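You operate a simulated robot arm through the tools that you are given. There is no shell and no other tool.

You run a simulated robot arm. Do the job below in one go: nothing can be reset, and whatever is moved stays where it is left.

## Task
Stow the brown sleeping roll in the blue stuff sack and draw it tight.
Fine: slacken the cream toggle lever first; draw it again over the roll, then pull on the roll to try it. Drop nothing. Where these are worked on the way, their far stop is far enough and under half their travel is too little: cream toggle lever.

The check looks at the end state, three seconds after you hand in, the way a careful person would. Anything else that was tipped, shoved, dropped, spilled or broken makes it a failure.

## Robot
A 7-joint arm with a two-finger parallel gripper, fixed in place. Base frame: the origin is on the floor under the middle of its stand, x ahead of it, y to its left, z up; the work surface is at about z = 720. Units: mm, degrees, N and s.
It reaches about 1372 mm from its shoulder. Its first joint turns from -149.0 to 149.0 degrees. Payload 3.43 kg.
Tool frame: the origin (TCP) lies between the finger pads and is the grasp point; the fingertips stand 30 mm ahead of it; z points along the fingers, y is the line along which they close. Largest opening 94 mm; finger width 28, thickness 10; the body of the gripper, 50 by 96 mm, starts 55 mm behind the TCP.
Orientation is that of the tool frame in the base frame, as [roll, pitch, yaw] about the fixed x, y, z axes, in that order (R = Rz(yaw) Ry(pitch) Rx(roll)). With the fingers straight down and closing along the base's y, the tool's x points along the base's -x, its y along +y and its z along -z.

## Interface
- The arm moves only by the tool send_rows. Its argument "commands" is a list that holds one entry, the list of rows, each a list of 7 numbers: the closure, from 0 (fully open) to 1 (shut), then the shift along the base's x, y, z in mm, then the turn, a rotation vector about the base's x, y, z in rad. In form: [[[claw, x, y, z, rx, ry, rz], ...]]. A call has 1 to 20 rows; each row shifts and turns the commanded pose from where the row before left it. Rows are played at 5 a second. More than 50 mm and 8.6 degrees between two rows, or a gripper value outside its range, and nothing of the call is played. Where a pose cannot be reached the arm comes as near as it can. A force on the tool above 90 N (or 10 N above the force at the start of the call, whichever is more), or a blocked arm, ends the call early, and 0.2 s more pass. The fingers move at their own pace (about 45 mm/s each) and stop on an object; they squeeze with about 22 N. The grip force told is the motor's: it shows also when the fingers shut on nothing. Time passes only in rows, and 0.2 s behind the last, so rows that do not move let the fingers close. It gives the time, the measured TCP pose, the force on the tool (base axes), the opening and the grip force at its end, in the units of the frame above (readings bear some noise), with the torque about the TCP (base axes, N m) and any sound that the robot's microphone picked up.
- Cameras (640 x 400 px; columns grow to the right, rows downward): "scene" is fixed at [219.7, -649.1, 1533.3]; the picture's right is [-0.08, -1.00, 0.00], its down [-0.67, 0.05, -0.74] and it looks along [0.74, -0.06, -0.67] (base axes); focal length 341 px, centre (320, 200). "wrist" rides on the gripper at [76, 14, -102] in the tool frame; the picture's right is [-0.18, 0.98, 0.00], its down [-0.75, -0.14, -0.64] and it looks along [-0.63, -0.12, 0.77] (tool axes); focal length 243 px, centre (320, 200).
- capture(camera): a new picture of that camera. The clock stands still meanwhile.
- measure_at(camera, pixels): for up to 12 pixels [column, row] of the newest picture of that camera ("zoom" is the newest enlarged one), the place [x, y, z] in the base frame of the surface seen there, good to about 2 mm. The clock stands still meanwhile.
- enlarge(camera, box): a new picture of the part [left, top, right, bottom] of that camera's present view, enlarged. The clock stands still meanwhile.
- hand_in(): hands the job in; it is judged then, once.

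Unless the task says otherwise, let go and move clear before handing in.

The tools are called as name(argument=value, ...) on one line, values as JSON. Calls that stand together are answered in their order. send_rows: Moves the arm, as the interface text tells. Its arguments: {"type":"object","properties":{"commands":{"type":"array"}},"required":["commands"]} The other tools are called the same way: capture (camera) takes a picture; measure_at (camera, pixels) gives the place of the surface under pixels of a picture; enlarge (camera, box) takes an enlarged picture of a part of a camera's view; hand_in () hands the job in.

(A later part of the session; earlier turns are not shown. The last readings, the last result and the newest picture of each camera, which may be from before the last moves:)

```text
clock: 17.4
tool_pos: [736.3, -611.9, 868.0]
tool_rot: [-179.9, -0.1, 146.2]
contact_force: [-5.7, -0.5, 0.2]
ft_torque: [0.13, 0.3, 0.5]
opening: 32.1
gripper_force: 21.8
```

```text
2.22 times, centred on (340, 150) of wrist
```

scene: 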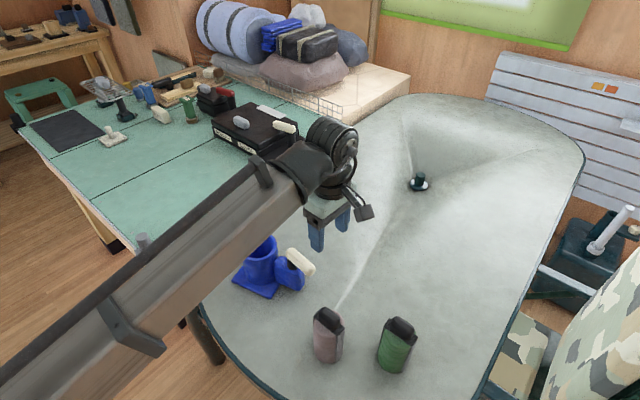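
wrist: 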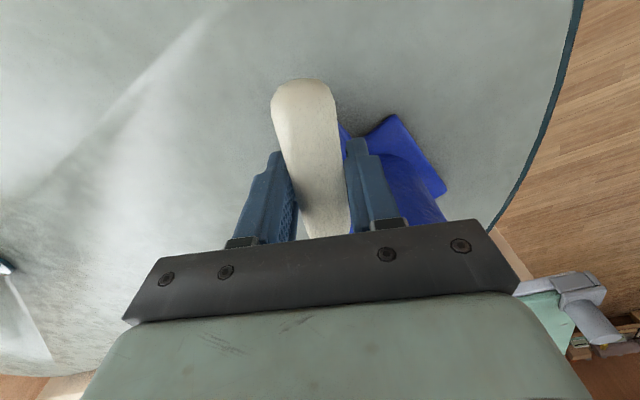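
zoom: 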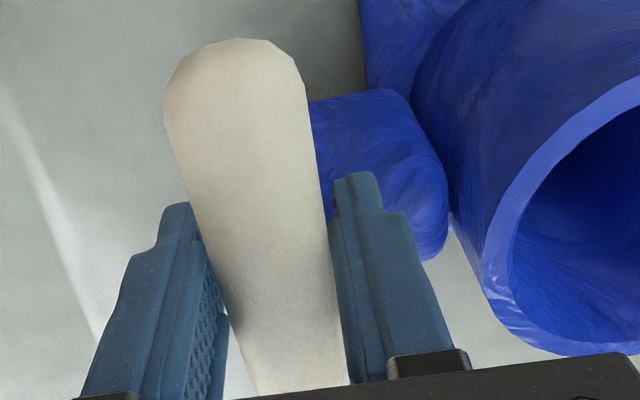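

Torque rose to 0.5 N m in that last step, so the far stop may be near (bar turned about 75°). I'll try one small step more and watch the sack.

send_rows(commands=[[[1, 0.6, 1.0, 0, 0, 0, -0.05], [1, 0, 0, 0, 0, 0, 0]]])

enlarge(camera="wrist", box=[230, 60, 450, 240])

enlarge(camera="scene", box=[228, 225, 328, 305])

```text
clock: 18.0
tool_pos: [736.1, -610.9, 868.7]
tool_rot: [-179.9, 0.0, 143.2]
contact_force: [-12.7, -4.6, 0.4]
ft_torque: [0.17, 0.17, 0.46]
opening: 33.3
gripper_force: 22.0
```

```text
2.22 times, centred on (340, 150) of wrist
```

zoom: 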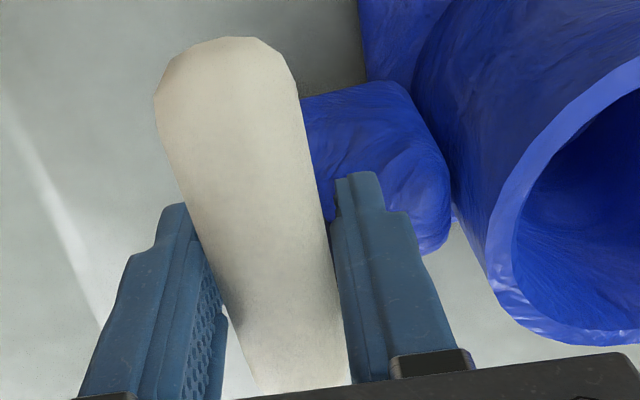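

```text
5.00 times, centred on (278, 265) of scene
```

zoom: 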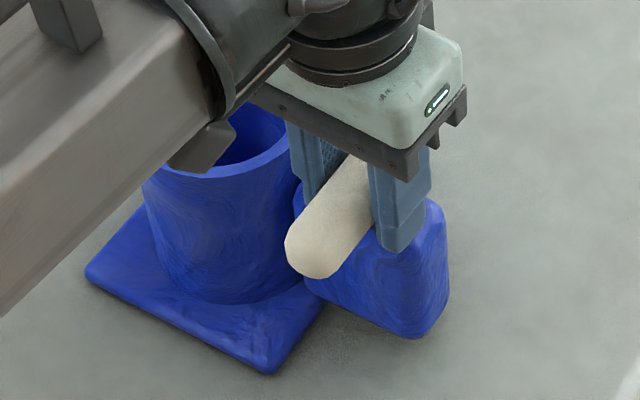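

The bar lags in the fingers and the load rose to 13 N while the sack plate is unchanged, so this is the far stop at about 75° of turn. I'll open, lift clear and look.

send_rows(commands=[[[0.8, -0.5, -0.7, 0, 0, 0, 0.05], [0.5, 0, 0, 0, 0, 0, 0], [0.3, 0, 0, 0, 0, 0, 0], [0.3, 0, 0, 0, 0, 0, 0], [0.3, 0, 0, 40, 0, 0, 0], [0.3, 0, 0, 45, 0, 0, 0], [0.3, -20, -20, 40, 0, 0, 0], [0.3, -30, -30, 20, 0, 0, 0], [0.3, -30, -30, 0, 0, 0, 0], [0.3, 0, 0, 0, 0, 0, 0]]])

capture(camera="scene")

capture(camera="wrist")

```text
clock: 20.2
tool_pos: [656.6, -698.0, 1011.1]
tool_rot: [-180.0, 0.0, 146.1]
contact_force: [-0.2, -0.6, 0.0]
ft_torque: [-0.04, 0.01, 0.02]
opening: 66.1
gripper_force: 0.0
```

```text
taken
```

scene: 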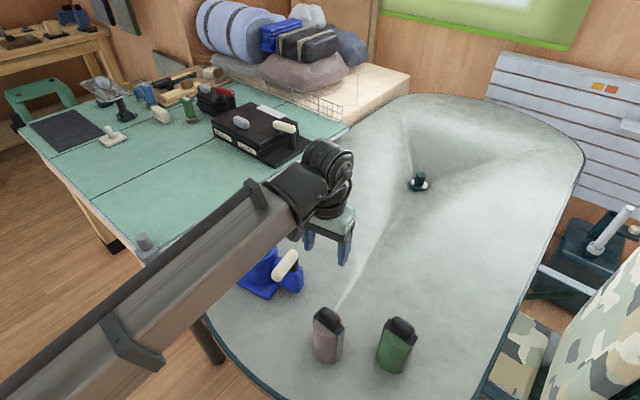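

```text
taken
```

wrist: 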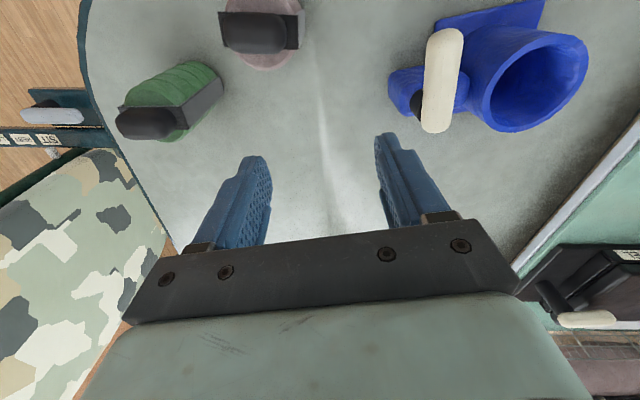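

The wrist picture now shows the sack at (530,80), the lever at (442,80) and the brown roll at (262,25) clearly. I'll measure the sack mouth and the lever.

enlarge(camera="wrist", box=[380, 0, 600, 140])

measure_at(camera="wrist", pixels=[[484, 90], [512, 44], [550, 34], [587, 45], [583, 75], [560, 110], [520, 130], [495, 120], [520, 70], [550, 90], [500, 100], [530, 60]])

measure_at(camera="wrist", pixels=[[445, 32], [429, 50], [461, 50], [425, 85], [455, 88], [423, 120], [447, 122], [436, 130], [418, 105], [441, 80], [390, 100], [540, 5]])

```text
2.86 times, centred on (490, 70) of wrist
```

zoom: 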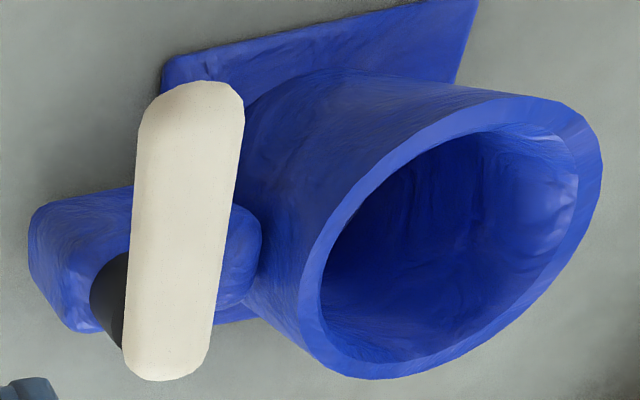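

```text
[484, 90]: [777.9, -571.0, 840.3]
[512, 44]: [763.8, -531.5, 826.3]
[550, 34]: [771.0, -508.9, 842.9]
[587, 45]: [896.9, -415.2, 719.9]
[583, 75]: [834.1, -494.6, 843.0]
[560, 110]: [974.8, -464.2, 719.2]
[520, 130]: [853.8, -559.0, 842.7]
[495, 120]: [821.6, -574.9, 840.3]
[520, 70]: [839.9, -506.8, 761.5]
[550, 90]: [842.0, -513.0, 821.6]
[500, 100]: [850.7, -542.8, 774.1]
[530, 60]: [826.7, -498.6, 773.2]
```

```text
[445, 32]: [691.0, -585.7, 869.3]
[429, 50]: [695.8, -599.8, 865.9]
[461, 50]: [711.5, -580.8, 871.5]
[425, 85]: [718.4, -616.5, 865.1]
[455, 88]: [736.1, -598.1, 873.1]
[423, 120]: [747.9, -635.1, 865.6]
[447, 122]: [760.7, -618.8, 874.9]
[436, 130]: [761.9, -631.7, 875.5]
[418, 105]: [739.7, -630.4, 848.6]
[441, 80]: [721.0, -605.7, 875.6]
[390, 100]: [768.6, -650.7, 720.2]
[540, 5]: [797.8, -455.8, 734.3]
```

measure_at(camera="zoom", pixels=[[312, 310], [312, 270], [360, 185], [430, 130], [500, 107], [560, 120], [590, 170], [580, 230], [540, 290], [480, 340], [410, 368], [345, 358]])

measure_at(camera="zoom", pixels=[[322, 300], [335, 245], [375, 190], [430, 150], [490, 130], [550, 140], [577, 175], [565, 230], [520, 285], [460, 325], [390, 347], [345, 335]])

```text
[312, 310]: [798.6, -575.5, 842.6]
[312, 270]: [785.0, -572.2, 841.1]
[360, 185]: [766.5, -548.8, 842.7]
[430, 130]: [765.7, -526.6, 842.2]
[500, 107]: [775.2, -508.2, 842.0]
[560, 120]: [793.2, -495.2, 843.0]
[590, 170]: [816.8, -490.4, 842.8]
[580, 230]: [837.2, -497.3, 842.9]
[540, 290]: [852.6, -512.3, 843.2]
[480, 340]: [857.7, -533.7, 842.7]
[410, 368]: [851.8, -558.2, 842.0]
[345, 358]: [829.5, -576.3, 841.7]
```

```text
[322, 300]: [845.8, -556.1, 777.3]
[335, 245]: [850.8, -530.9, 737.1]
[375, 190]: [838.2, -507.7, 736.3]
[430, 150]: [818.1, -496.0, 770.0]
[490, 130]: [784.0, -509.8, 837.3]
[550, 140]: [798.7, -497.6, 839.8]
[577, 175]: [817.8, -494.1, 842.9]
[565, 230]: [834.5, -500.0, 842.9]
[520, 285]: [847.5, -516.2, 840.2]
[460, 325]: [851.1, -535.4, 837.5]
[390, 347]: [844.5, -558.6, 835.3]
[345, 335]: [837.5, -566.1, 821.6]
```

The mouth centre is (811.4,-535) with inner radius ≈40, and the bar now runs from (755,-624) out to about (691,-586), the far stop. Next I'll turn the gripper to close across the brown roll's handle and hover above it.

send_rows(commands=[[[0.4, -7.65, 0, -5, 0, 0, 0.1363], [0.4, -7.65, 0, -5, 0, 0, 0.1363], [0.4, -7.65, 0, -5, 0, 0, 0.1363], [0.4, -7.65, 0, -5, 0, 0, 0.1363], [0.4, -7.65, 0, -5, 0, 0, 0.1363], [0.4, -7.65, 0, -5, 0, 0, 0.1363], [0.4, -7.65, 0, -5, 0, 0, 0.1363], [0.4, -7.65, 0, -5, 0, 0, 0.1363], [0.4, -7.65, 0, -5, 0, 0, 0.1363], [0.4, -7.65, 0, -5, 0, 0, 0.1363], [0.4, 0, 0, 0, 0, 0, 0]]])

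capture(camera="wrist")

capture(camera="scene")

```text
clock: 22.6
tool_pos: [580.4, -691.9, 961.6]
tool_rot: [-179.9, 0.0, -135.6]
contact_force: [0.8, 0.5, -0.6]
ft_torque: [0.02, -0.03, 0.0]
opening: 56.3
gripper_force: 0.2
```

```text
taken
```

wrist: 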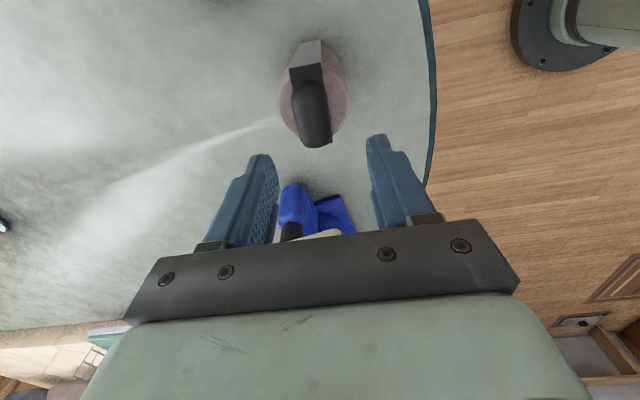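

```text
taken
```

scene: 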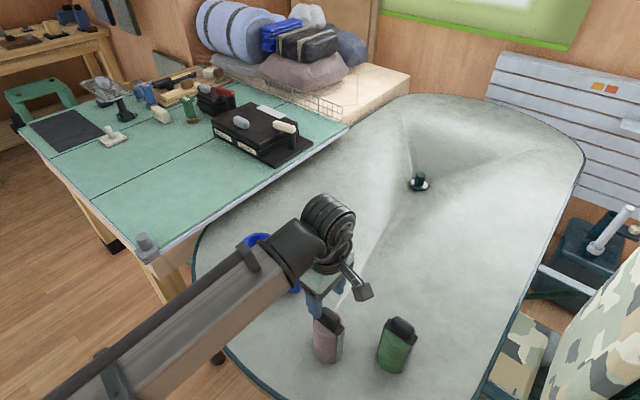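

The tool reads (580.4,-691.9) above the roll, whose handle appears at wrist (312,105). I'll zoom and re-measure the handle from here before descending.

enlarge(camera="wrist", box=[265, 30, 365, 155])

measure_at(camera="wrist", pixels=[[310, 85], [299, 90], [328, 84], [301, 115], [331, 112], [316, 120], [316, 140], [292, 70], [322, 65], [312, 100], [305, 145], [332, 140]])

```text
3.20 times, centred on (315, 92) of wrist
```

zoom: 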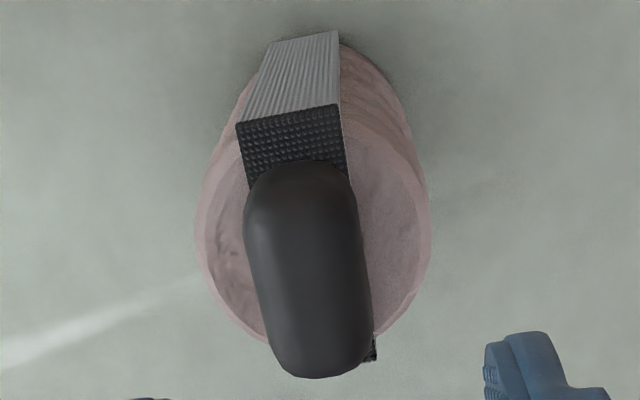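

```text
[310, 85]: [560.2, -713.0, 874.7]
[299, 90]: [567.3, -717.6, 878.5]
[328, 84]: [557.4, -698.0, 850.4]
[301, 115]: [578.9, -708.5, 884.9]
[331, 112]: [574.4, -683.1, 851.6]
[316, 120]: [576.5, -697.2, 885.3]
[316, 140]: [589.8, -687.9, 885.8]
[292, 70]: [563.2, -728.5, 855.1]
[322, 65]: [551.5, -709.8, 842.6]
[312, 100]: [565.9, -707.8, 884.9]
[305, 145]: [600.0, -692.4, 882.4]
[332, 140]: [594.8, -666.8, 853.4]
```

The strap corners agree with before, so the handle centre stays (580,-698). I'll correct 6 mm in y, lower to z≈888 so the fingertips stop just above the strap, then close on the handle.

send_rows(commands=[[[0.4, -0.3, -6.1, -20, 0, 0, 0], [0.4, 0, 0, -30, 0, 0, 0], [0.4, 0, 0, -15, 0, 0, 0], [0.4, 0, 0, -8, 0, 0, 0], [0.4, 0, 0, 0, 0, 0, 0]]])

capture(camera="wrist")

enlarge(camera="scene", box=[280, 285, 400, 385])

```text
clock: 23.8
tool_pos: [580.7, -698.9, 890.2]
tool_rot: [180.0, 0.0, -135.7]
contact_force: [0.6, 1.0, -0.8]
ft_torque: [-0.01, -0.02, 0.0]
opening: 56.4
gripper_force: 0.1
```

```text
taken
```

wrist: 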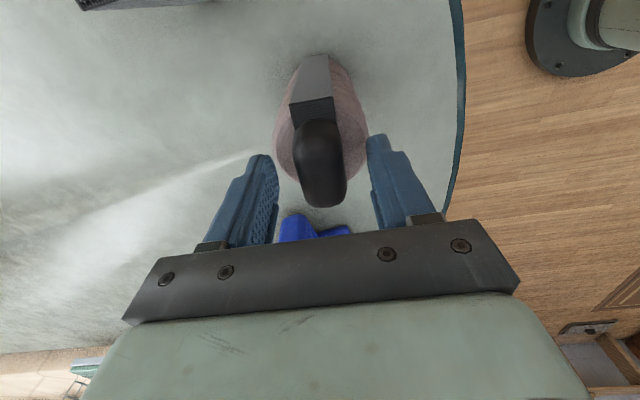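

```text
4.00 times, centred on (340, 335) of scene
```

zoom: 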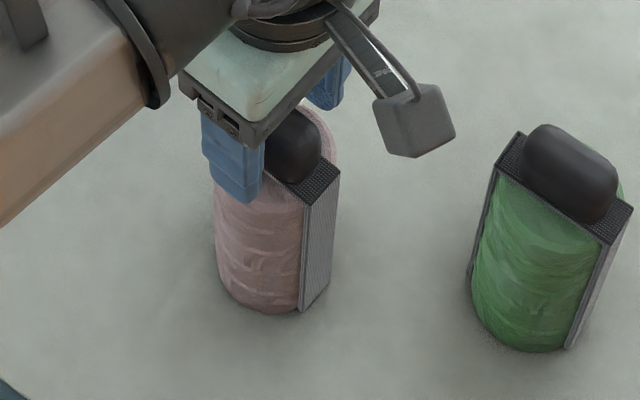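

The fingers straddle the handle with the tips near z 860, clear of the roll body. I'll lower 2 mm and close.

send_rows(commands=[[[0.4, 0, 0.5, -2, 0, 0, 0], [0.6, 0, 0, 0, 0, 0, 0], [0.8, 0, 0, 0, 0, 0, 0], [1, 0, 0, 0, 0, 0, 0], [1, 0, 0, 0, 0, 0, 0], [1, 0, 0, 0, 0, 0, 0]]])

capture(camera="wrist")

```text
clock: 25.2
tool_pos: [580.6, -698.2, 888.6]
tool_rot: [-180.0, 0.0, -135.7]
contact_force: [0.0, -1.1, 1.8]
ft_torque: [-0.01, 0.04, -0.01]
opening: 31.3
gripper_force: 22.5
```

```text
taken
```

wrist: 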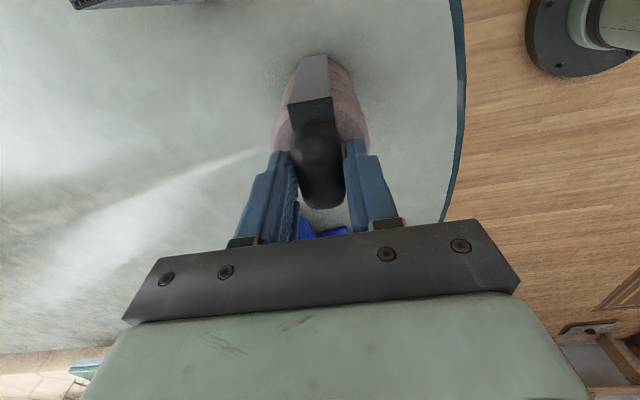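

The handle is held squarely (31.3 mm, 22.5 N). I'll lift slowly and check the weight.

send_rows(commands=[[[1, 0, 0, 4, 0, 0, 0], [1, 0, 0, 8, 0, 0, 0], [1, 0, 0, 15, 0, 0, 0], [1, 0, 0, 20, 0, 0, 0], [1, 0, 0, 0, 0, 0, 0]]])

capture(camera="wrist")

capture(camera="scene")

```text
clock: 26.4
tool_pos: [581.4, -697.5, 934.0]
tool_rot: [180.0, 0.0, -135.8]
contact_force: [0.1, -0.5, -2.3]
ft_torque: [-0.02, 0.0, 0.0]
opening: 27.3
gripper_force: 21.7
```

```text
taken
```

wrist: 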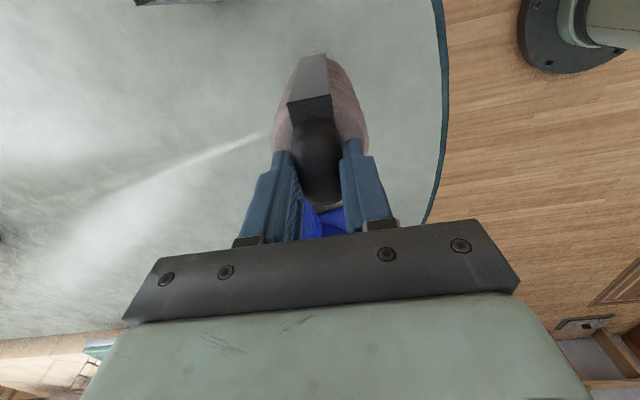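

```text
taken
```

scene: 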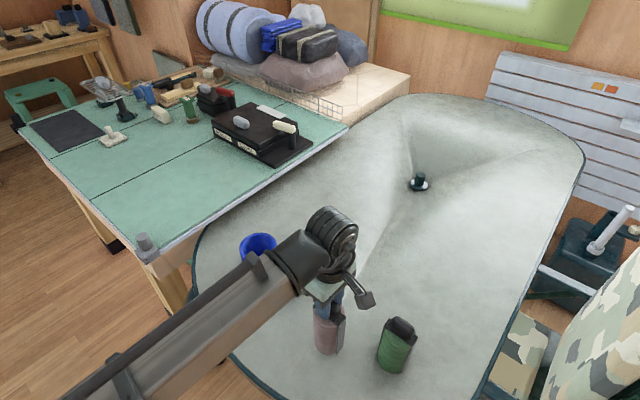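

The roll is up (about 2.3 N), but the opening settled from 31.3 to 27.3 mm, so I'll hold still and check that the handle isn't sliding out.

send_rows(commands=[[[1, 0, 0, 0, 0, 0, 0], [1, 0, 0, 0, 0, 0, 0], [1, 0, 0, 0, 0, 0, 0]]])

enlarge(camera="wrist", box=[240, 40, 400, 240])

enlarge(camera="scene", box=[280, 270, 400, 370])

```text
clock: 27.2
tool_pos: [581.2, -698.5, 932.5]
tool_rot: [180.0, 0.0, -135.7]
contact_force: [-0.3, 0.4, -1.4]
ft_torque: [0.05, 0.02, -0.01]
opening: 27.7
gripper_force: 21.8
```

```text
2.00 times, centred on (320, 140) of wrist
```

zoom: 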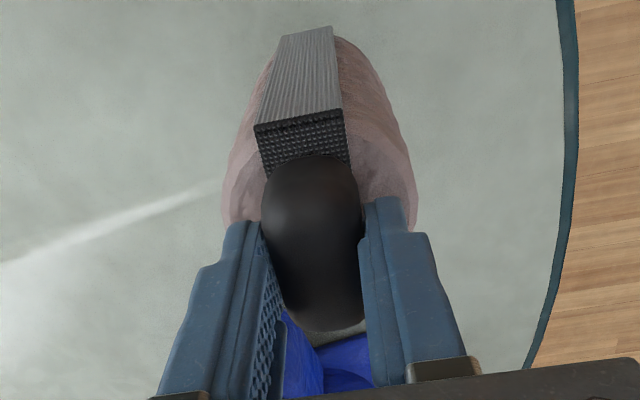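

```text
4.00 times, centred on (340, 320) of scene
```

zoom: 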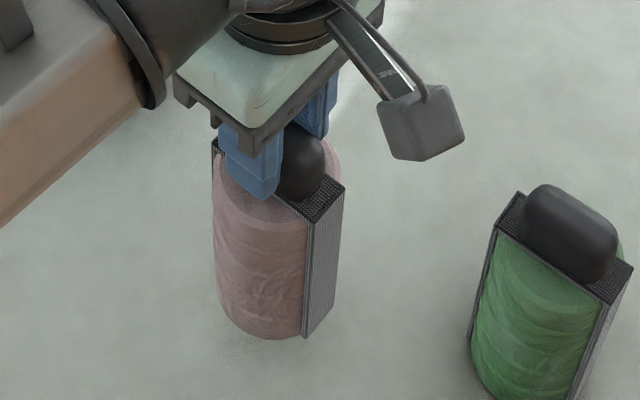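

The opening holds at 27.7 mm and the roll's underside is visibly off the table. I'll measure where the roll sits relative to the tool.

measure_at(camera="wrist", pixels=[[289, 104], [331, 97], [293, 120], [333, 115], [305, 125], [320, 150], [320, 190], [300, 55], [318, 65], [350, 70], [285, 115], [355, 120]])

measure_at(camera="zoom", pixels=[[255, 330], [303, 332], [333, 300], [345, 190], [312, 218], [300, 160], [275, 200], [215, 230], [240, 330], [218, 300]])

```text
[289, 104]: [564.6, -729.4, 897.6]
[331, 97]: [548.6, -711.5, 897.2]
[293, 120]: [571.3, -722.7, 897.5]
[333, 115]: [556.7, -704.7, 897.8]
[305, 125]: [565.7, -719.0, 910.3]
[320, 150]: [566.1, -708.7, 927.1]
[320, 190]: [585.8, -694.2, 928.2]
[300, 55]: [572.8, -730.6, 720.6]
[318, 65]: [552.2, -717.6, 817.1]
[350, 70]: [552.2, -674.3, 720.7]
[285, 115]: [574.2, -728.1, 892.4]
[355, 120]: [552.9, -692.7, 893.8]
```

```text
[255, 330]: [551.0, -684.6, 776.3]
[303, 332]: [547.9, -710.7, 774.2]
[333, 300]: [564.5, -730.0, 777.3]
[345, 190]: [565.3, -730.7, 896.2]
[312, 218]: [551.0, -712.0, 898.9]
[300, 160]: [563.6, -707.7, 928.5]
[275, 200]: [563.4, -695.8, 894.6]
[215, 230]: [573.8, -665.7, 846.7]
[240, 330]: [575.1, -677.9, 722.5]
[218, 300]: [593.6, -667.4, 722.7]
```

The roll hangs straight: strap top at z 897.5, bottom at about 763, centre within 1 mm of the tool. I'll raise it well above the sack rim and lever, then carry it over the mouth at a moderate pace.

send_rows(commands=[[[1, 0, 0, 25, 0, 0, 0], [1, 0, 0, 30, 0, 0, 0], [1, 0, 0, 30, 0, 0, 0], [1, 0, 0, 30, 0, 0, 0], [1, 0, 0, 25, 0, 0, 0], [1, 0, 0, 0, 0, 0, 0]]])

send_rows(commands=[[[1, 15, 10.6, 0, 0, 0, 0], [1, 23.1, 16.3, 0, 0, 0, 0], [1, 23.1, 16.3, 0, 0, 0, 0], [1, 23.1, 16.3, 0, 0, 0, 0], [1, 23.1, 16.3, 0, 0, 0, 0], [1, 23.1, 16.3, 0, 0, 0, 0], [1, 23.1, 16.3, 0, 0, 0, 0], [1, 23.1, 16.3, 0, 0, 0, 0], [1, 23.1, 16.3, 0, 0, 0, 0], [1, 15, 10.6, 0, 0, 0, 0], [1, 0, 0, 0, 0, 0, 0]]])

capture(camera="wrist")

capture(camera="scene")

```text
clock: 28.6
tool_pos: [578.9, -697.3, 1076.1]
tool_rot: [180.0, 0.0, -135.7]
contact_force: [0.3, 1.1, -1.7]
ft_torque: [0.01, 0.02, 0.02]
opening: 27.8
gripper_force: 22.2
```

```text
clock: 31.0
tool_pos: [794.2, -542.1, 1074.0]
tool_rot: [-180.0, 0.0, -135.6]
contact_force: [-0.1, 0.0, -2.3]
ft_torque: [-0.03, 0.01, -0.01]
opening: 27.8
gripper_force: 22.2
```

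```text
taken
```

wrist: 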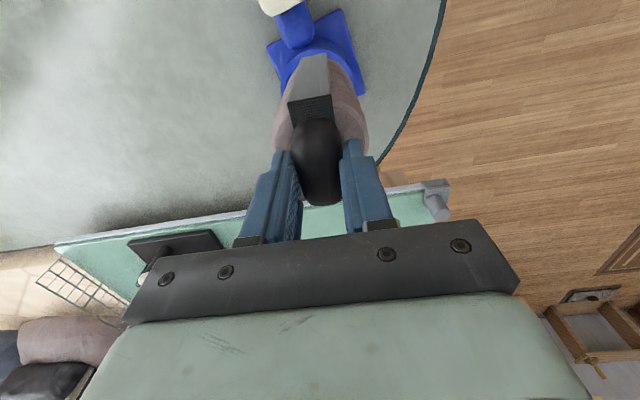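

```text
taken
```

scene: 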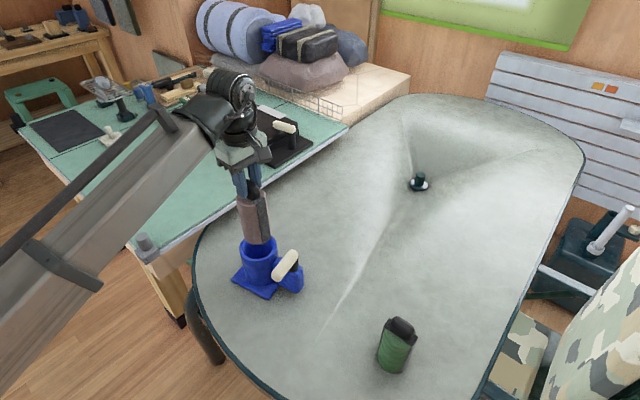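

The roll hangs over the sack at tool (794,-542), about 18 mm short in x. The scene camera now sees the sack cleanly, so I'll re-measure rim and roll.

enlarge(camera="scene", box=[220, 185, 320, 305])

```text
3.33 times, centred on (270, 245) of scene
```

zoom: 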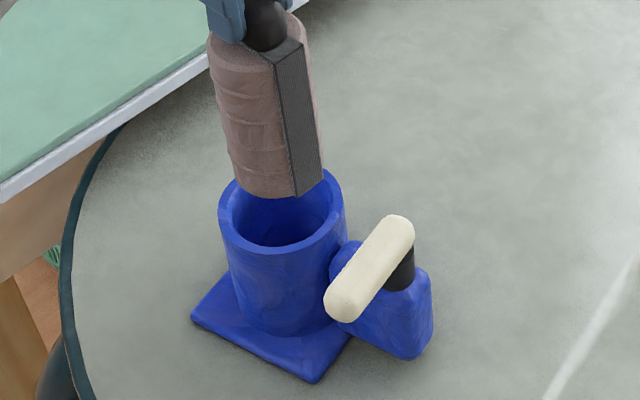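

measure_at(camera="zoom", pixels=[[223, 210], [236, 236], [260, 247], [285, 249], [315, 238], [334, 215], [341, 195], [315, 380], [196, 318], [276, 57], [303, 45], [296, 193]])

measure_at(camera="zoom", pixels=[[233, 180], [250, 195], [275, 197], [318, 178], [400, 222], [335, 290], [345, 315], [380, 290], [405, 250], [370, 250], [400, 285], [410, 270]])

```text
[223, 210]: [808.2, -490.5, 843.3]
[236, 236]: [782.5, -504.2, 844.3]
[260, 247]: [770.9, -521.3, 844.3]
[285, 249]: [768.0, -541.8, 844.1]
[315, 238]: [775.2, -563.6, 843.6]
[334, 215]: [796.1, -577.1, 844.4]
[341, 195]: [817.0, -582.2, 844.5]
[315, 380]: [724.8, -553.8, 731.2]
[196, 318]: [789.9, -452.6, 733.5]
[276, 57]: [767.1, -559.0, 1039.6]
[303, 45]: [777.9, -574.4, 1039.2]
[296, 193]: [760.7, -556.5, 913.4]
```

```text
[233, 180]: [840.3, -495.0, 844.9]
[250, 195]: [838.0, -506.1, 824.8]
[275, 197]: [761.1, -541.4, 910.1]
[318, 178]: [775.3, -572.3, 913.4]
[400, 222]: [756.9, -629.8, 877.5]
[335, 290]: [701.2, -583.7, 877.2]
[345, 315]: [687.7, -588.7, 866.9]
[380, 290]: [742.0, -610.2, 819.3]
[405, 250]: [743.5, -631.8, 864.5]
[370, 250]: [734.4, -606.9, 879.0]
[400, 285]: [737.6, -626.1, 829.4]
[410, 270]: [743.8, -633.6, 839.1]
```

The rim centre averages about (812,-536). The tool reading may still be settling, so I'll wait a moment and read again, then measure the roll once more.

send_rows(commands=[[[1, 0, 0, 0, 0, 0, 0], [1, 0, 0, 0, 0, 0, 0], [1, 0, 0, 0, 0, 0, 0]]])

capture(camera="wrist")

measure_at(camera="wrist", pixels=[[289, 104], [331, 97], [293, 120], [333, 115], [320, 150], [320, 190], [318, 65], [305, 60], [285, 115], [355, 120]])

```text
clock: 31.8
tool_pos: [794.2, -543.8, 1075.7]
tool_rot: [-179.9, 0.0, -135.8]
contact_force: [1.1, -0.2, -2.5]
ft_torque: [0.04, 0.01, 0.0]
opening: 27.8
gripper_force: 22.1
```

```text
taken
```

wrist: 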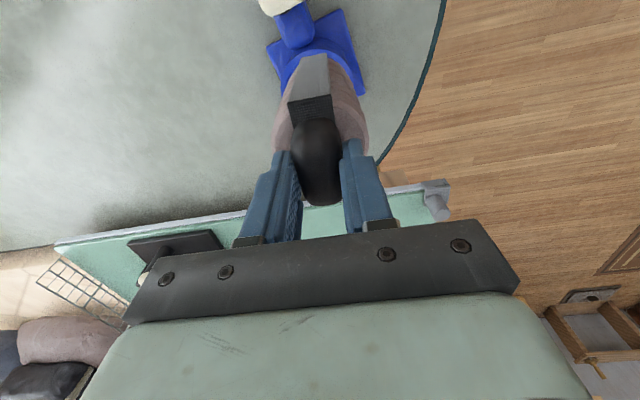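

```text
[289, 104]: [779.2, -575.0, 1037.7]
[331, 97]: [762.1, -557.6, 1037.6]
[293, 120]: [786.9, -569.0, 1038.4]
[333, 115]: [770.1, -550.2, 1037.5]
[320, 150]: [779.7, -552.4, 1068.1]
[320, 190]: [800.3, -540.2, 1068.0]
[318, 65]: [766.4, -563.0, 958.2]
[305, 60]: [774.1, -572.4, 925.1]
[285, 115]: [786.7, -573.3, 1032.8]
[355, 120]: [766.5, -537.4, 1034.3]
```

The roll centre is at (794.4,-543.5), right under the tool. I'll shift (17.6, 7.7) onto the mouth's axis and lower until the bottom is about 10 mm above the rim, then check.

send_rows(commands=[[[1, 8.8, 3.85, 0, 0, 0, 0], [1, 8.8, 3.85, 0, 0, 0, 0], [1, 0, 0, -15, 0, 0, 0], [1, 0, 0, -20, 0, 0, 0], [1, 0, 0, -15, 0, 0, 0], [1, 0, 0, 0, 0, 0, 0], [1, 0, 0, 0, 0, 0, 0]]])

enlarge(camera="scene", box=[220, 185, 320, 305])

capture(camera="wrist")

```text
clock: 33.4
tool_pos: [813.2, -536.8, 1025.5]
tool_rot: [180.0, 0.1, -135.6]
contact_force: [0.1, -0.9, -3.2]
ft_torque: [0.0, 0.01, -0.01]
opening: 27.6
gripper_force: 22.2
```

```text
3.33 times, centred on (270, 245) of scene
```

zoom: 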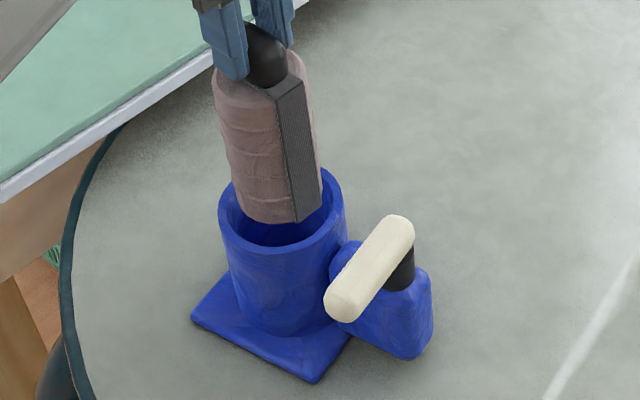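

```text
taken
```

wrist: 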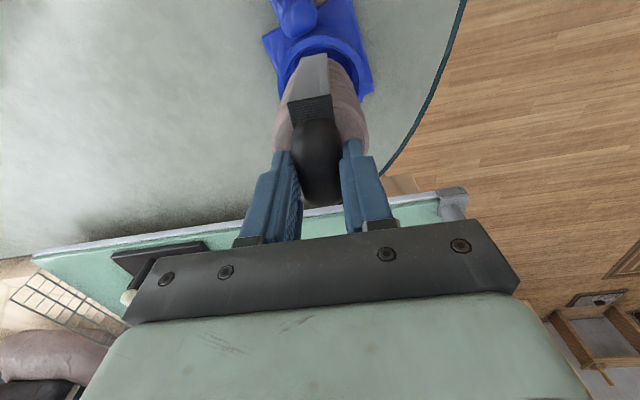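

The roll looks centred over the mouth and the tool reads (813,-537). I'll lower slowly into the mouth and watch the force.

send_rows(commands=[[[1, -0.6, 0.5, -8, 0, 0, 0], [1, 0, 0, -8, 0, 0, 0], [1, 0, 0, -8, 0, 0, 0], [1, 0, 0, 0, 0, 0, 0]]])

enlarge(camera="scene", box=[220, 185, 320, 305])

enlarge(camera="wrist", box=[250, 0, 400, 120])

```text
clock: 34.4
tool_pos: [811.8, -535.6, 1001.1]
tool_rot: [-180.0, 0.0, -135.7]
contact_force: [0.1, 0.8, -1.7]
ft_torque: [0.02, 0.02, -0.04]
opening: 28.0
gripper_force: 22.5
```

```text
3.33 times, centred on (270, 245) of scene
```

zoom: 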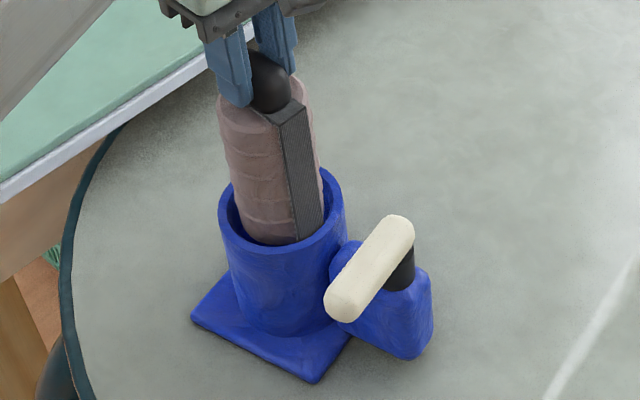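

```text
3.33 times, centred on (325, 60) of wrist
```

zoom: 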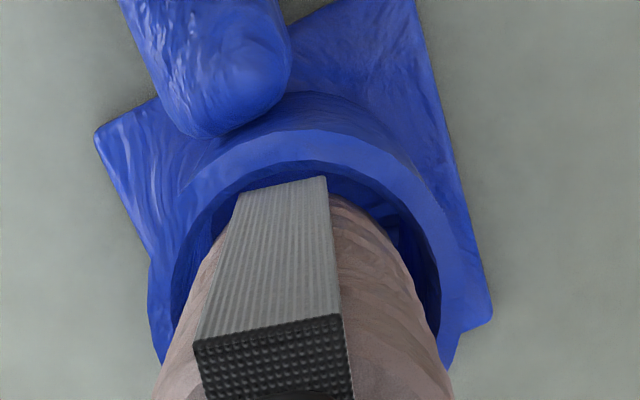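

The roll's bottom is inside the mouth with even gaps on both sides and no contact force. I'll lower a further 80 mm.

send_rows(commands=[[[1, 0, 0, -15, 0, 0, 0], [1, 0, 0, -15, 0, 0, 0], [1, 0, 0, -15, 0, 0, 0], [1, 0, 0, -15, 0, 0, 0], [1, 0, 0, -15, 0, 0, 0], [1, 0, 0, -10, 0, 0, 0], [1, 0, 0, 0, 0, 0, 0]]])

enlarge(camera="scene", box=[220, 185, 320, 305])

enlarge(camera="wrist", box=[250, 0, 400, 120])

```text
clock: 36.0
tool_pos: [811.0, -536.6, 916.7]
tool_rot: [-179.8, 0.1, -135.7]
contact_force: [-0.7, -0.5, -2.2]
ft_torque: [0.0, 0.01, 0.01]
opening: 27.7
gripper_force: 21.7
```

```text
3.33 times, centred on (270, 245) of scene
```

zoom: 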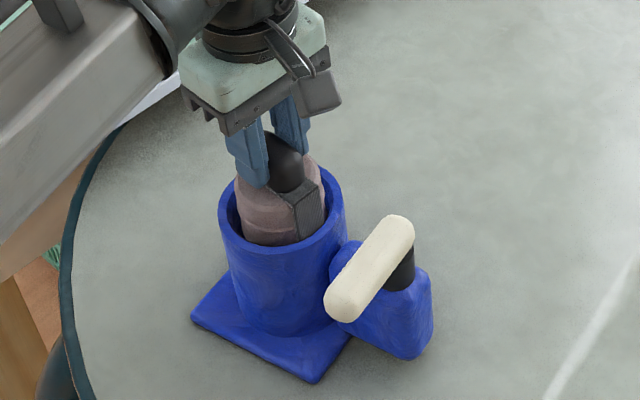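

```text
3.33 times, centred on (325, 60) of wrist
```

zoom: 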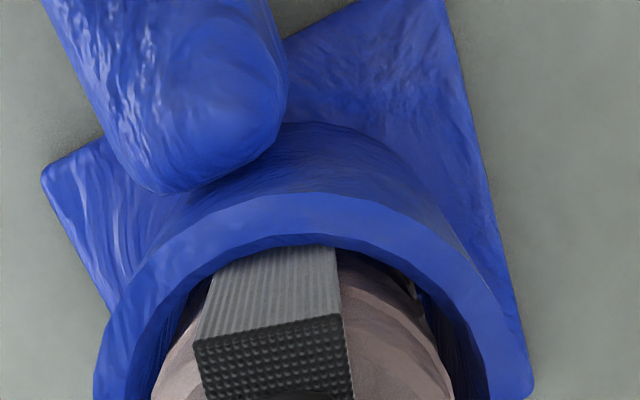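

The roll is nearly down with free sides. I'll lower in small steps to the floor of the sack.

send_rows(commands=[[[1, 0, 0, -5, 0, 0, 0], [1, 0, 0, -4, 0, 0, 0], [1, 0, 0, -3, 0, 0, 0], [1, 0, 0, 0, 0, 0, 0]]])

send_rows(commands=[[[1, 0, 0, -2, 0, 0, 0], [1, 0, 0, 0, 0, 0, 0]]])

send_rows(commands=[[[1, 0, 0, -2, 0, 0, 0], [1, 0, 0, 0, 0, 0, 0]]])

```text
clock: 37.0
tool_pos: [811.1, -537.2, 903.6]
tool_rot: [179.9, 0.0, -135.7]
contact_force: [-0.4, 0.3, -1.5]
ft_torque: [-0.01, 0.0, 0.0]
opening: 27.6
gripper_force: 21.7
```

```text
clock: 37.6
tool_pos: [810.6, -536.8, 904.4]
tool_rot: [-179.8, 0.1, -135.7]
contact_force: [0.1, -0.9, 15.7]
ft_torque: [-0.03, 0.22, 0.03]
opening: 27.7
gripper_force: 22.0
```

```text
clock: 38.2
tool_pos: [810.8, -538.4, 901.2]
tool_rot: [-179.8, 0.2, -135.7]
contact_force: [2.4, -1.3, 29.1]
ft_torque: [0.02, -0.04, 0.02]
opening: 27.6
gripper_force: 22.1
```

The roll touched the sack's floor (force up to 29 N). I'll ease up 3 mm to take the push off, then open and look.

send_rows(commands=[[[1, 0, 0, 3, 0, 0, 0], [1, 0, 0, 0, 0, 0, 0], [0.8, 0, 0, 0, 0, 0, 0], [0.6, 0, 0, 0, 0, 0, 0], [0.45, 0, 0, 0, 0, 0, 0], [0.45, 0, 0, 0, 0, 0, 0]]])

enlarge(camera="scene", box=[220, 185, 320, 305])

capture(camera="wrist")

```text
clock: 39.6
tool_pos: [811.9, -537.6, 902.7]
tool_rot: [180.0, 0.1, -135.6]
contact_force: [-0.8, 0.3, -0.3]
ft_torque: [-0.04, 0.0, 0.0]
opening: 51.8
gripper_force: 0.1
```

```text
3.33 times, centred on (270, 245) of scene
```

zoom: 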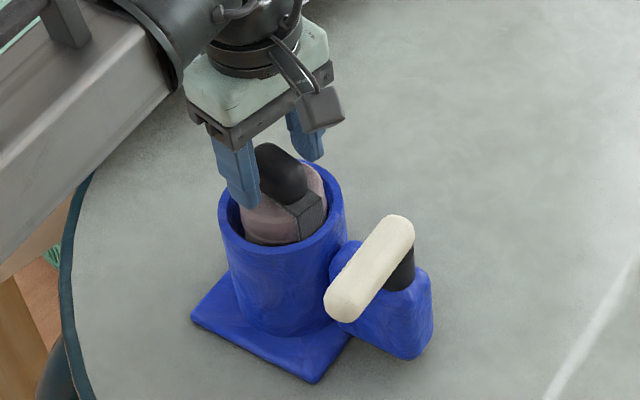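

```text
taken
```

wrist: 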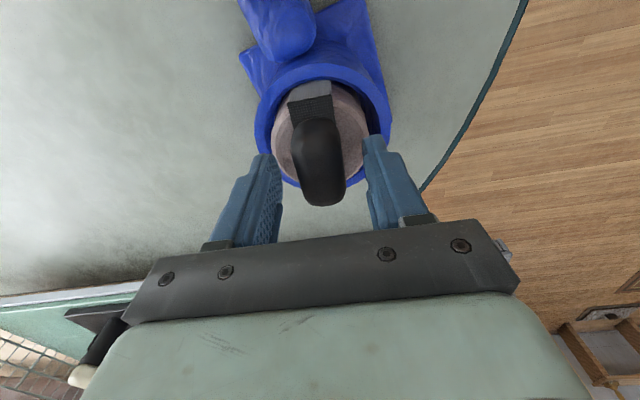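

The roll stands in the sack, free of the fingers. I'll check its seating height, then lift straight up.

measure_at(camera="wrist", pixels=[[289, 104], [330, 97], [295, 112], [328, 106], [320, 150], [322, 190], [283, 150], [300, 82]])

send_rows(commands=[[[0.45, 0, 0, 20, 0, 0, 0], [0.45, 0, 0, 40, 0, 0, 0], [0.45, 0, 0, 45, 0, 0, 0], [0.45, 0, 0, 0, 0, 0, 0]]])

enlarge(camera="scene", box=[220, 200, 320, 305])

```text
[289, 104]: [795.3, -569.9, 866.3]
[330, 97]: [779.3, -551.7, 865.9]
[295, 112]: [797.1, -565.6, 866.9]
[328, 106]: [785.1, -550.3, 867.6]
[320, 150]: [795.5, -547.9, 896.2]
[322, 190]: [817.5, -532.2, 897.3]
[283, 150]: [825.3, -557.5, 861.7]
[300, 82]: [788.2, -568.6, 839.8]
```

```text
clock: 40.6
tool_pos: [812.7, -538.3, 1008.7]
tool_rot: [180.0, -0.1, -135.7]
contact_force: [0.1, 0.3, 0.1]
ft_torque: [0.03, -0.02, 0.01]
opening: 51.7
gripper_force: 0.0
```

```text
3.81 times, centred on (270, 252) of scene
```

zoom: 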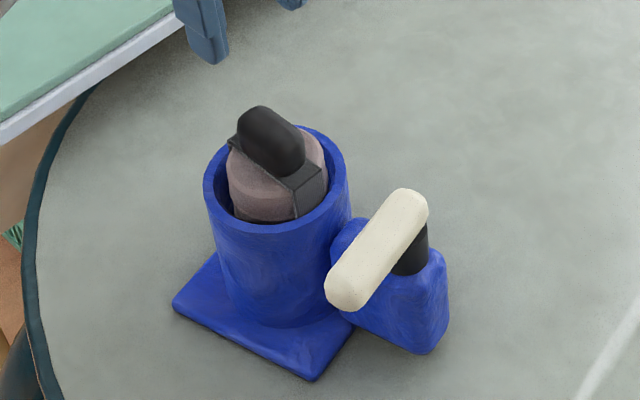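

The roll is seated (strap top z≈866, handle top ≈897) and upright in the mouth. I'll now turn the gripper back to the bar's present angle (144°) and hover over it near its post at (751,-624).

send_rows(commands=[[[0.4, -7.9, -7.2, 0, 0, 0, -0.14], [0.4, -7.9, -7.2, 0, 0, 0, -0.14], [0.4, -7.9, -7.2, 0, 0, 0, -0.14], [0.4, -7.9, -7.2, -5, 0, 0, -0.14], [0.4, -7.9, -7.2, -5, 0, 0, -0.14], [0.4, -7.9, -7.2, -8, 0, 0, -0.14], [0.4, -7.9, -7.2, -8, 0, 0, -0.14], [0.4, -7.9, -7.2, -8, 0, 0, -0.14], [0.4, -7.9, -7.2, -8, 0, 0, -0.14], [0.4, -7.9, -7.2, -6, 0, 0, -0.14], [0.4, 0, 0, 0, 0, 0, 0], [0.4, 0, 0, 0, 0, 0, 0]]])

capture(camera="wrist")

enlarge(camera="wrist", box=[240, 80, 440, 240])

```text
clock: 43.2
tool_pos: [731.7, -611.4, 960.6]
tool_rot: [180.0, 0.0, 144.0]
contact_force: [-1.2, 0.1, -0.6]
ft_torque: [0.03, -0.04, 0.04]
opening: 56.3
gripper_force: 0.0
```

```text
taken
```

wrist: 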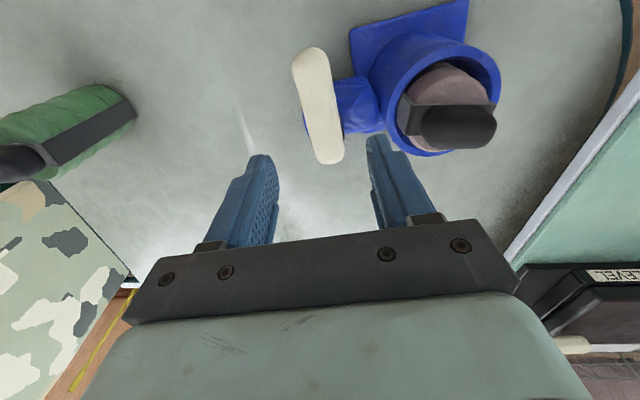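

```text
2.50 times, centred on (340, 160) of wrist
```

zoom: 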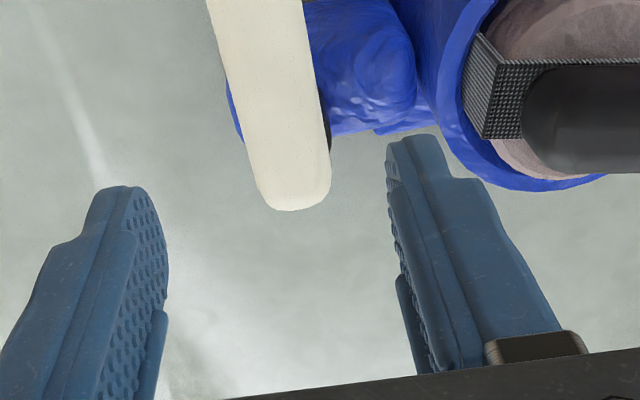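

The bar is visible at wrist (293–343, 48–163), roughly between the fingers. I'll measure its edges for exact centring.

measure_at(camera="wrist", pixels=[[295, 75], [300, 100], [308, 125], [316, 152], [326, 62], [334, 85], [339, 110], [343, 140], [328, 160], [311, 50], [316, 100], [328, 145]])

measure_at(camera="wrist", pixels=[[355, 85], [372, 90], [345, 120], [390, 75], [372, 65], [415, 40], [497, 70], [445, 152], [490, 130], [350, 35], [465, 5], [385, 125]])

```text
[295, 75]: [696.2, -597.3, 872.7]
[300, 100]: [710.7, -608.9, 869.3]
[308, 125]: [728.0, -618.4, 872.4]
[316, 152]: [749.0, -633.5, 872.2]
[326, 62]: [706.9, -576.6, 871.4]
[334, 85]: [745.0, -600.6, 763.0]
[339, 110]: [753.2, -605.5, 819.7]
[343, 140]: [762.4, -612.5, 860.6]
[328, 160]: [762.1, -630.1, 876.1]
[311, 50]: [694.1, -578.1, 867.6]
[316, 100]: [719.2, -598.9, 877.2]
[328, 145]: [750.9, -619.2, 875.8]
```

```text
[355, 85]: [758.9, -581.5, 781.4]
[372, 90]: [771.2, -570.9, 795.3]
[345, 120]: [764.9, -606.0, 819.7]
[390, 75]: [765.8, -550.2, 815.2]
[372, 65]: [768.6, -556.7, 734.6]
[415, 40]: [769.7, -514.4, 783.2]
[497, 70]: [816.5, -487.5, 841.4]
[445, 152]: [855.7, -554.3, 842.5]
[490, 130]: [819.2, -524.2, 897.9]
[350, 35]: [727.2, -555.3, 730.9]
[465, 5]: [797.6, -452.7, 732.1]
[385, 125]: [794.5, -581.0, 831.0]
```

The bar's centreline is about 3.5 mm off the tool toward +n, at 145.6°. I'll correct by (2.0, 2.9), turn 1.6°, go down to z≈868 and close.

send_rows(commands=[[[0.4, 2.0, 2.9, -20, 0, 0, 0.028], [0.4, 0, 0, -35, 0, 0, 0], [0.4, 0, 0, -27, 0, 0, 0], [0.4, 0, 0, -10, 0, 0, 0], [0.4, 0, 0, 0, 0, 0, 0]]])

send_rows(commands=[[[0.6, 0, 0, 0, 0, 0, 0], [0.7, 0, 0, 0, 0, 0, 0], [1, 0, 0, 0, 0, 0, 0], [1, 0, 0, 0, 0, 0, 0]]])

enlarge(camera="wrist", box=[230, 60, 450, 240])

enlarge(camera="scene", box=[220, 225, 320, 305])

```text
clock: 44.4
tool_pos: [735.3, -605.8, 866.7]
tool_rot: [-180.0, 0.0, 145.6]
contact_force: [0.7, -0.5, -0.8]
ft_torque: [-0.02, -0.03, 0.01]
opening: 56.4
gripper_force: 0.0
```

```text
clock: 45.4
tool_pos: [732.1, -607.3, 867.3]
tool_rot: [180.0, -0.1, 145.6]
contact_force: [-14.8, -12.0, 3.5]
ft_torque: [0.14, 0.21, 0.07]
opening: 32.0
gripper_force: 21.7
```

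```text
2.22 times, centred on (340, 150) of wrist
```

zoom: 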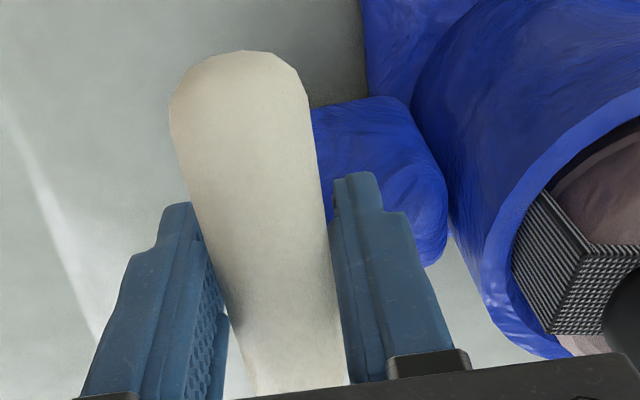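

```text
5.00 times, centred on (270, 265) of scene
```

zoom: 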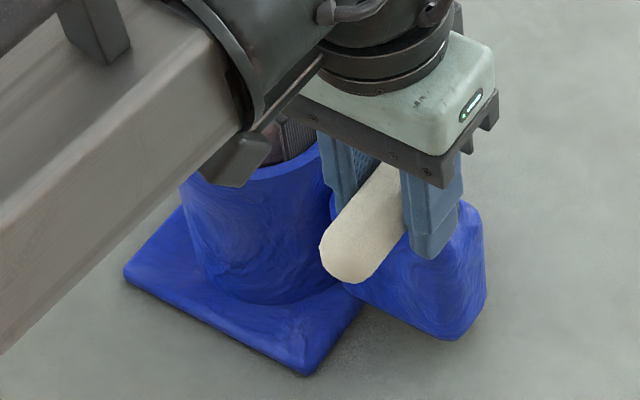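

The bar is gripped (32 mm) and I see a side load of about 19 N, which I'll take out with a 1.4 mm shift; then I'll start the counter-clockwise twist in small calls.

send_rows(commands=[[[1, -0.8, -1.0, 0, 0, 0, 0], [1, -1.36, -2.27, 0, 0, 0, 0.12], [1, -1.08, -2.42, 0, 0, 0, 0.12], [1, 0, 0, 0, 0, 0, 0]]])

enlarge(camera="wrist", box=[230, 60, 450, 240])

enlarge(camera="scene", box=[220, 225, 320, 305])

```text
clock: 46.4
tool_pos: [732.0, -612.7, 866.8]
tool_rot: [180.0, 0.1, 159.4]
contact_force: [3.1, -9.0, -0.5]
ft_torque: [-0.05, 0.0, -0.27]
opening: 32.5
gripper_force: 22.4
```

```text
2.22 times, centred on (340, 150) of wrist
```

zoom: 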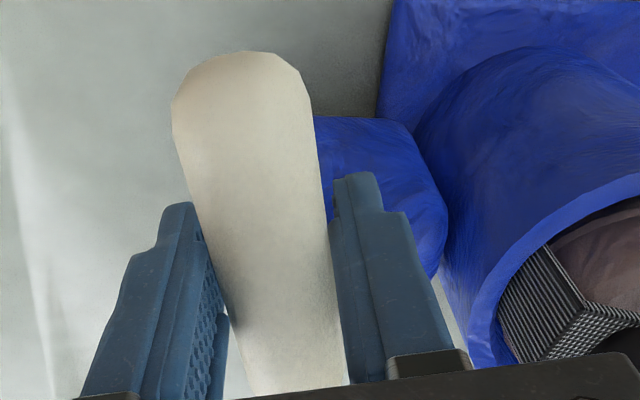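

```text
5.00 times, centred on (270, 265) of scene
```

zoom: 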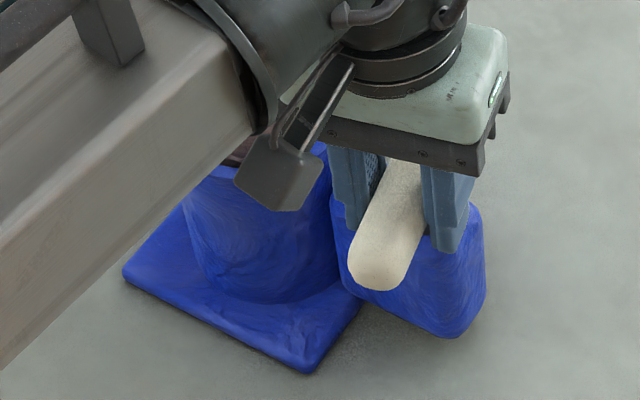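

The bar follows, the sack's plate corner stays at zoom (306,372), and loads are mild. I'll continue three more steps.

send_rows(commands=[[[1, -0.6, -2.7, 0, 0, 0, 0.12], [1, -0.4, -2.7, 0, 0, 0, 0.12], [1, -0.16, -2.64, 0, 0, 0, 0.12], [1, 0, 0, 0, 0, 0, 0]]])

send_rows(commands=[[[1, 0.16, -2.64, 0, 0, 0, 0.12], [1, 0.48, -2.61, 0, 0, 0, 0.12], [1, 0, 0, 0, 0, 0, 0]]])

enlarge(camera="wrist", box=[230, 60, 450, 240])

enlarge(camera="scene", box=[220, 225, 320, 305])

```text
clock: 47.4
tool_pos: [729.5, -619.9, 868.5]
tool_rot: [-179.9, -0.1, -179.7]
contact_force: [-1.0, -3.7, 0.2]
ft_torque: [-0.05, 0.46, -0.18]
opening: 32.4
gripper_force: 21.8
```

```text
clock: 48.2
tool_pos: [730.4, -625.7, 869.6]
tool_rot: [-180.0, 0.0, -166.1]
contact_force: [-1.0, -6.7, -1.0]
ft_torque: [-0.06, 0.25, -0.16]
opening: 32.5
gripper_force: 21.5
```

```text
2.22 times, centred on (340, 150) of wrist
```

zoom: 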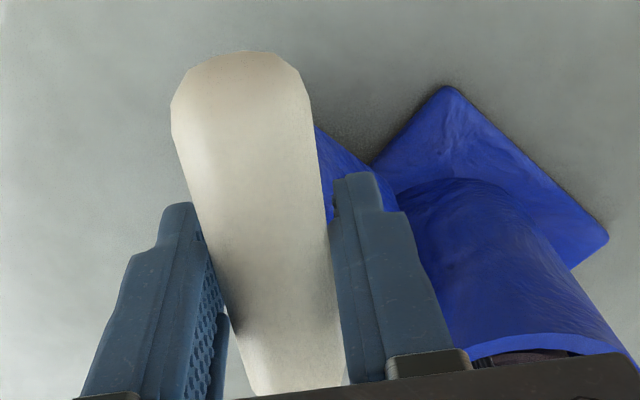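

```text
5.00 times, centred on (270, 265) of scene
```

zoom: 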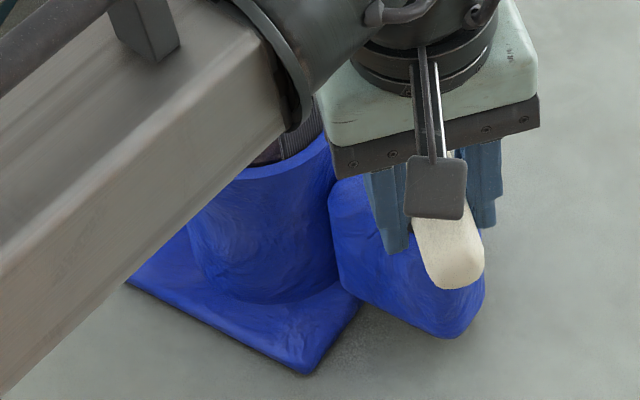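

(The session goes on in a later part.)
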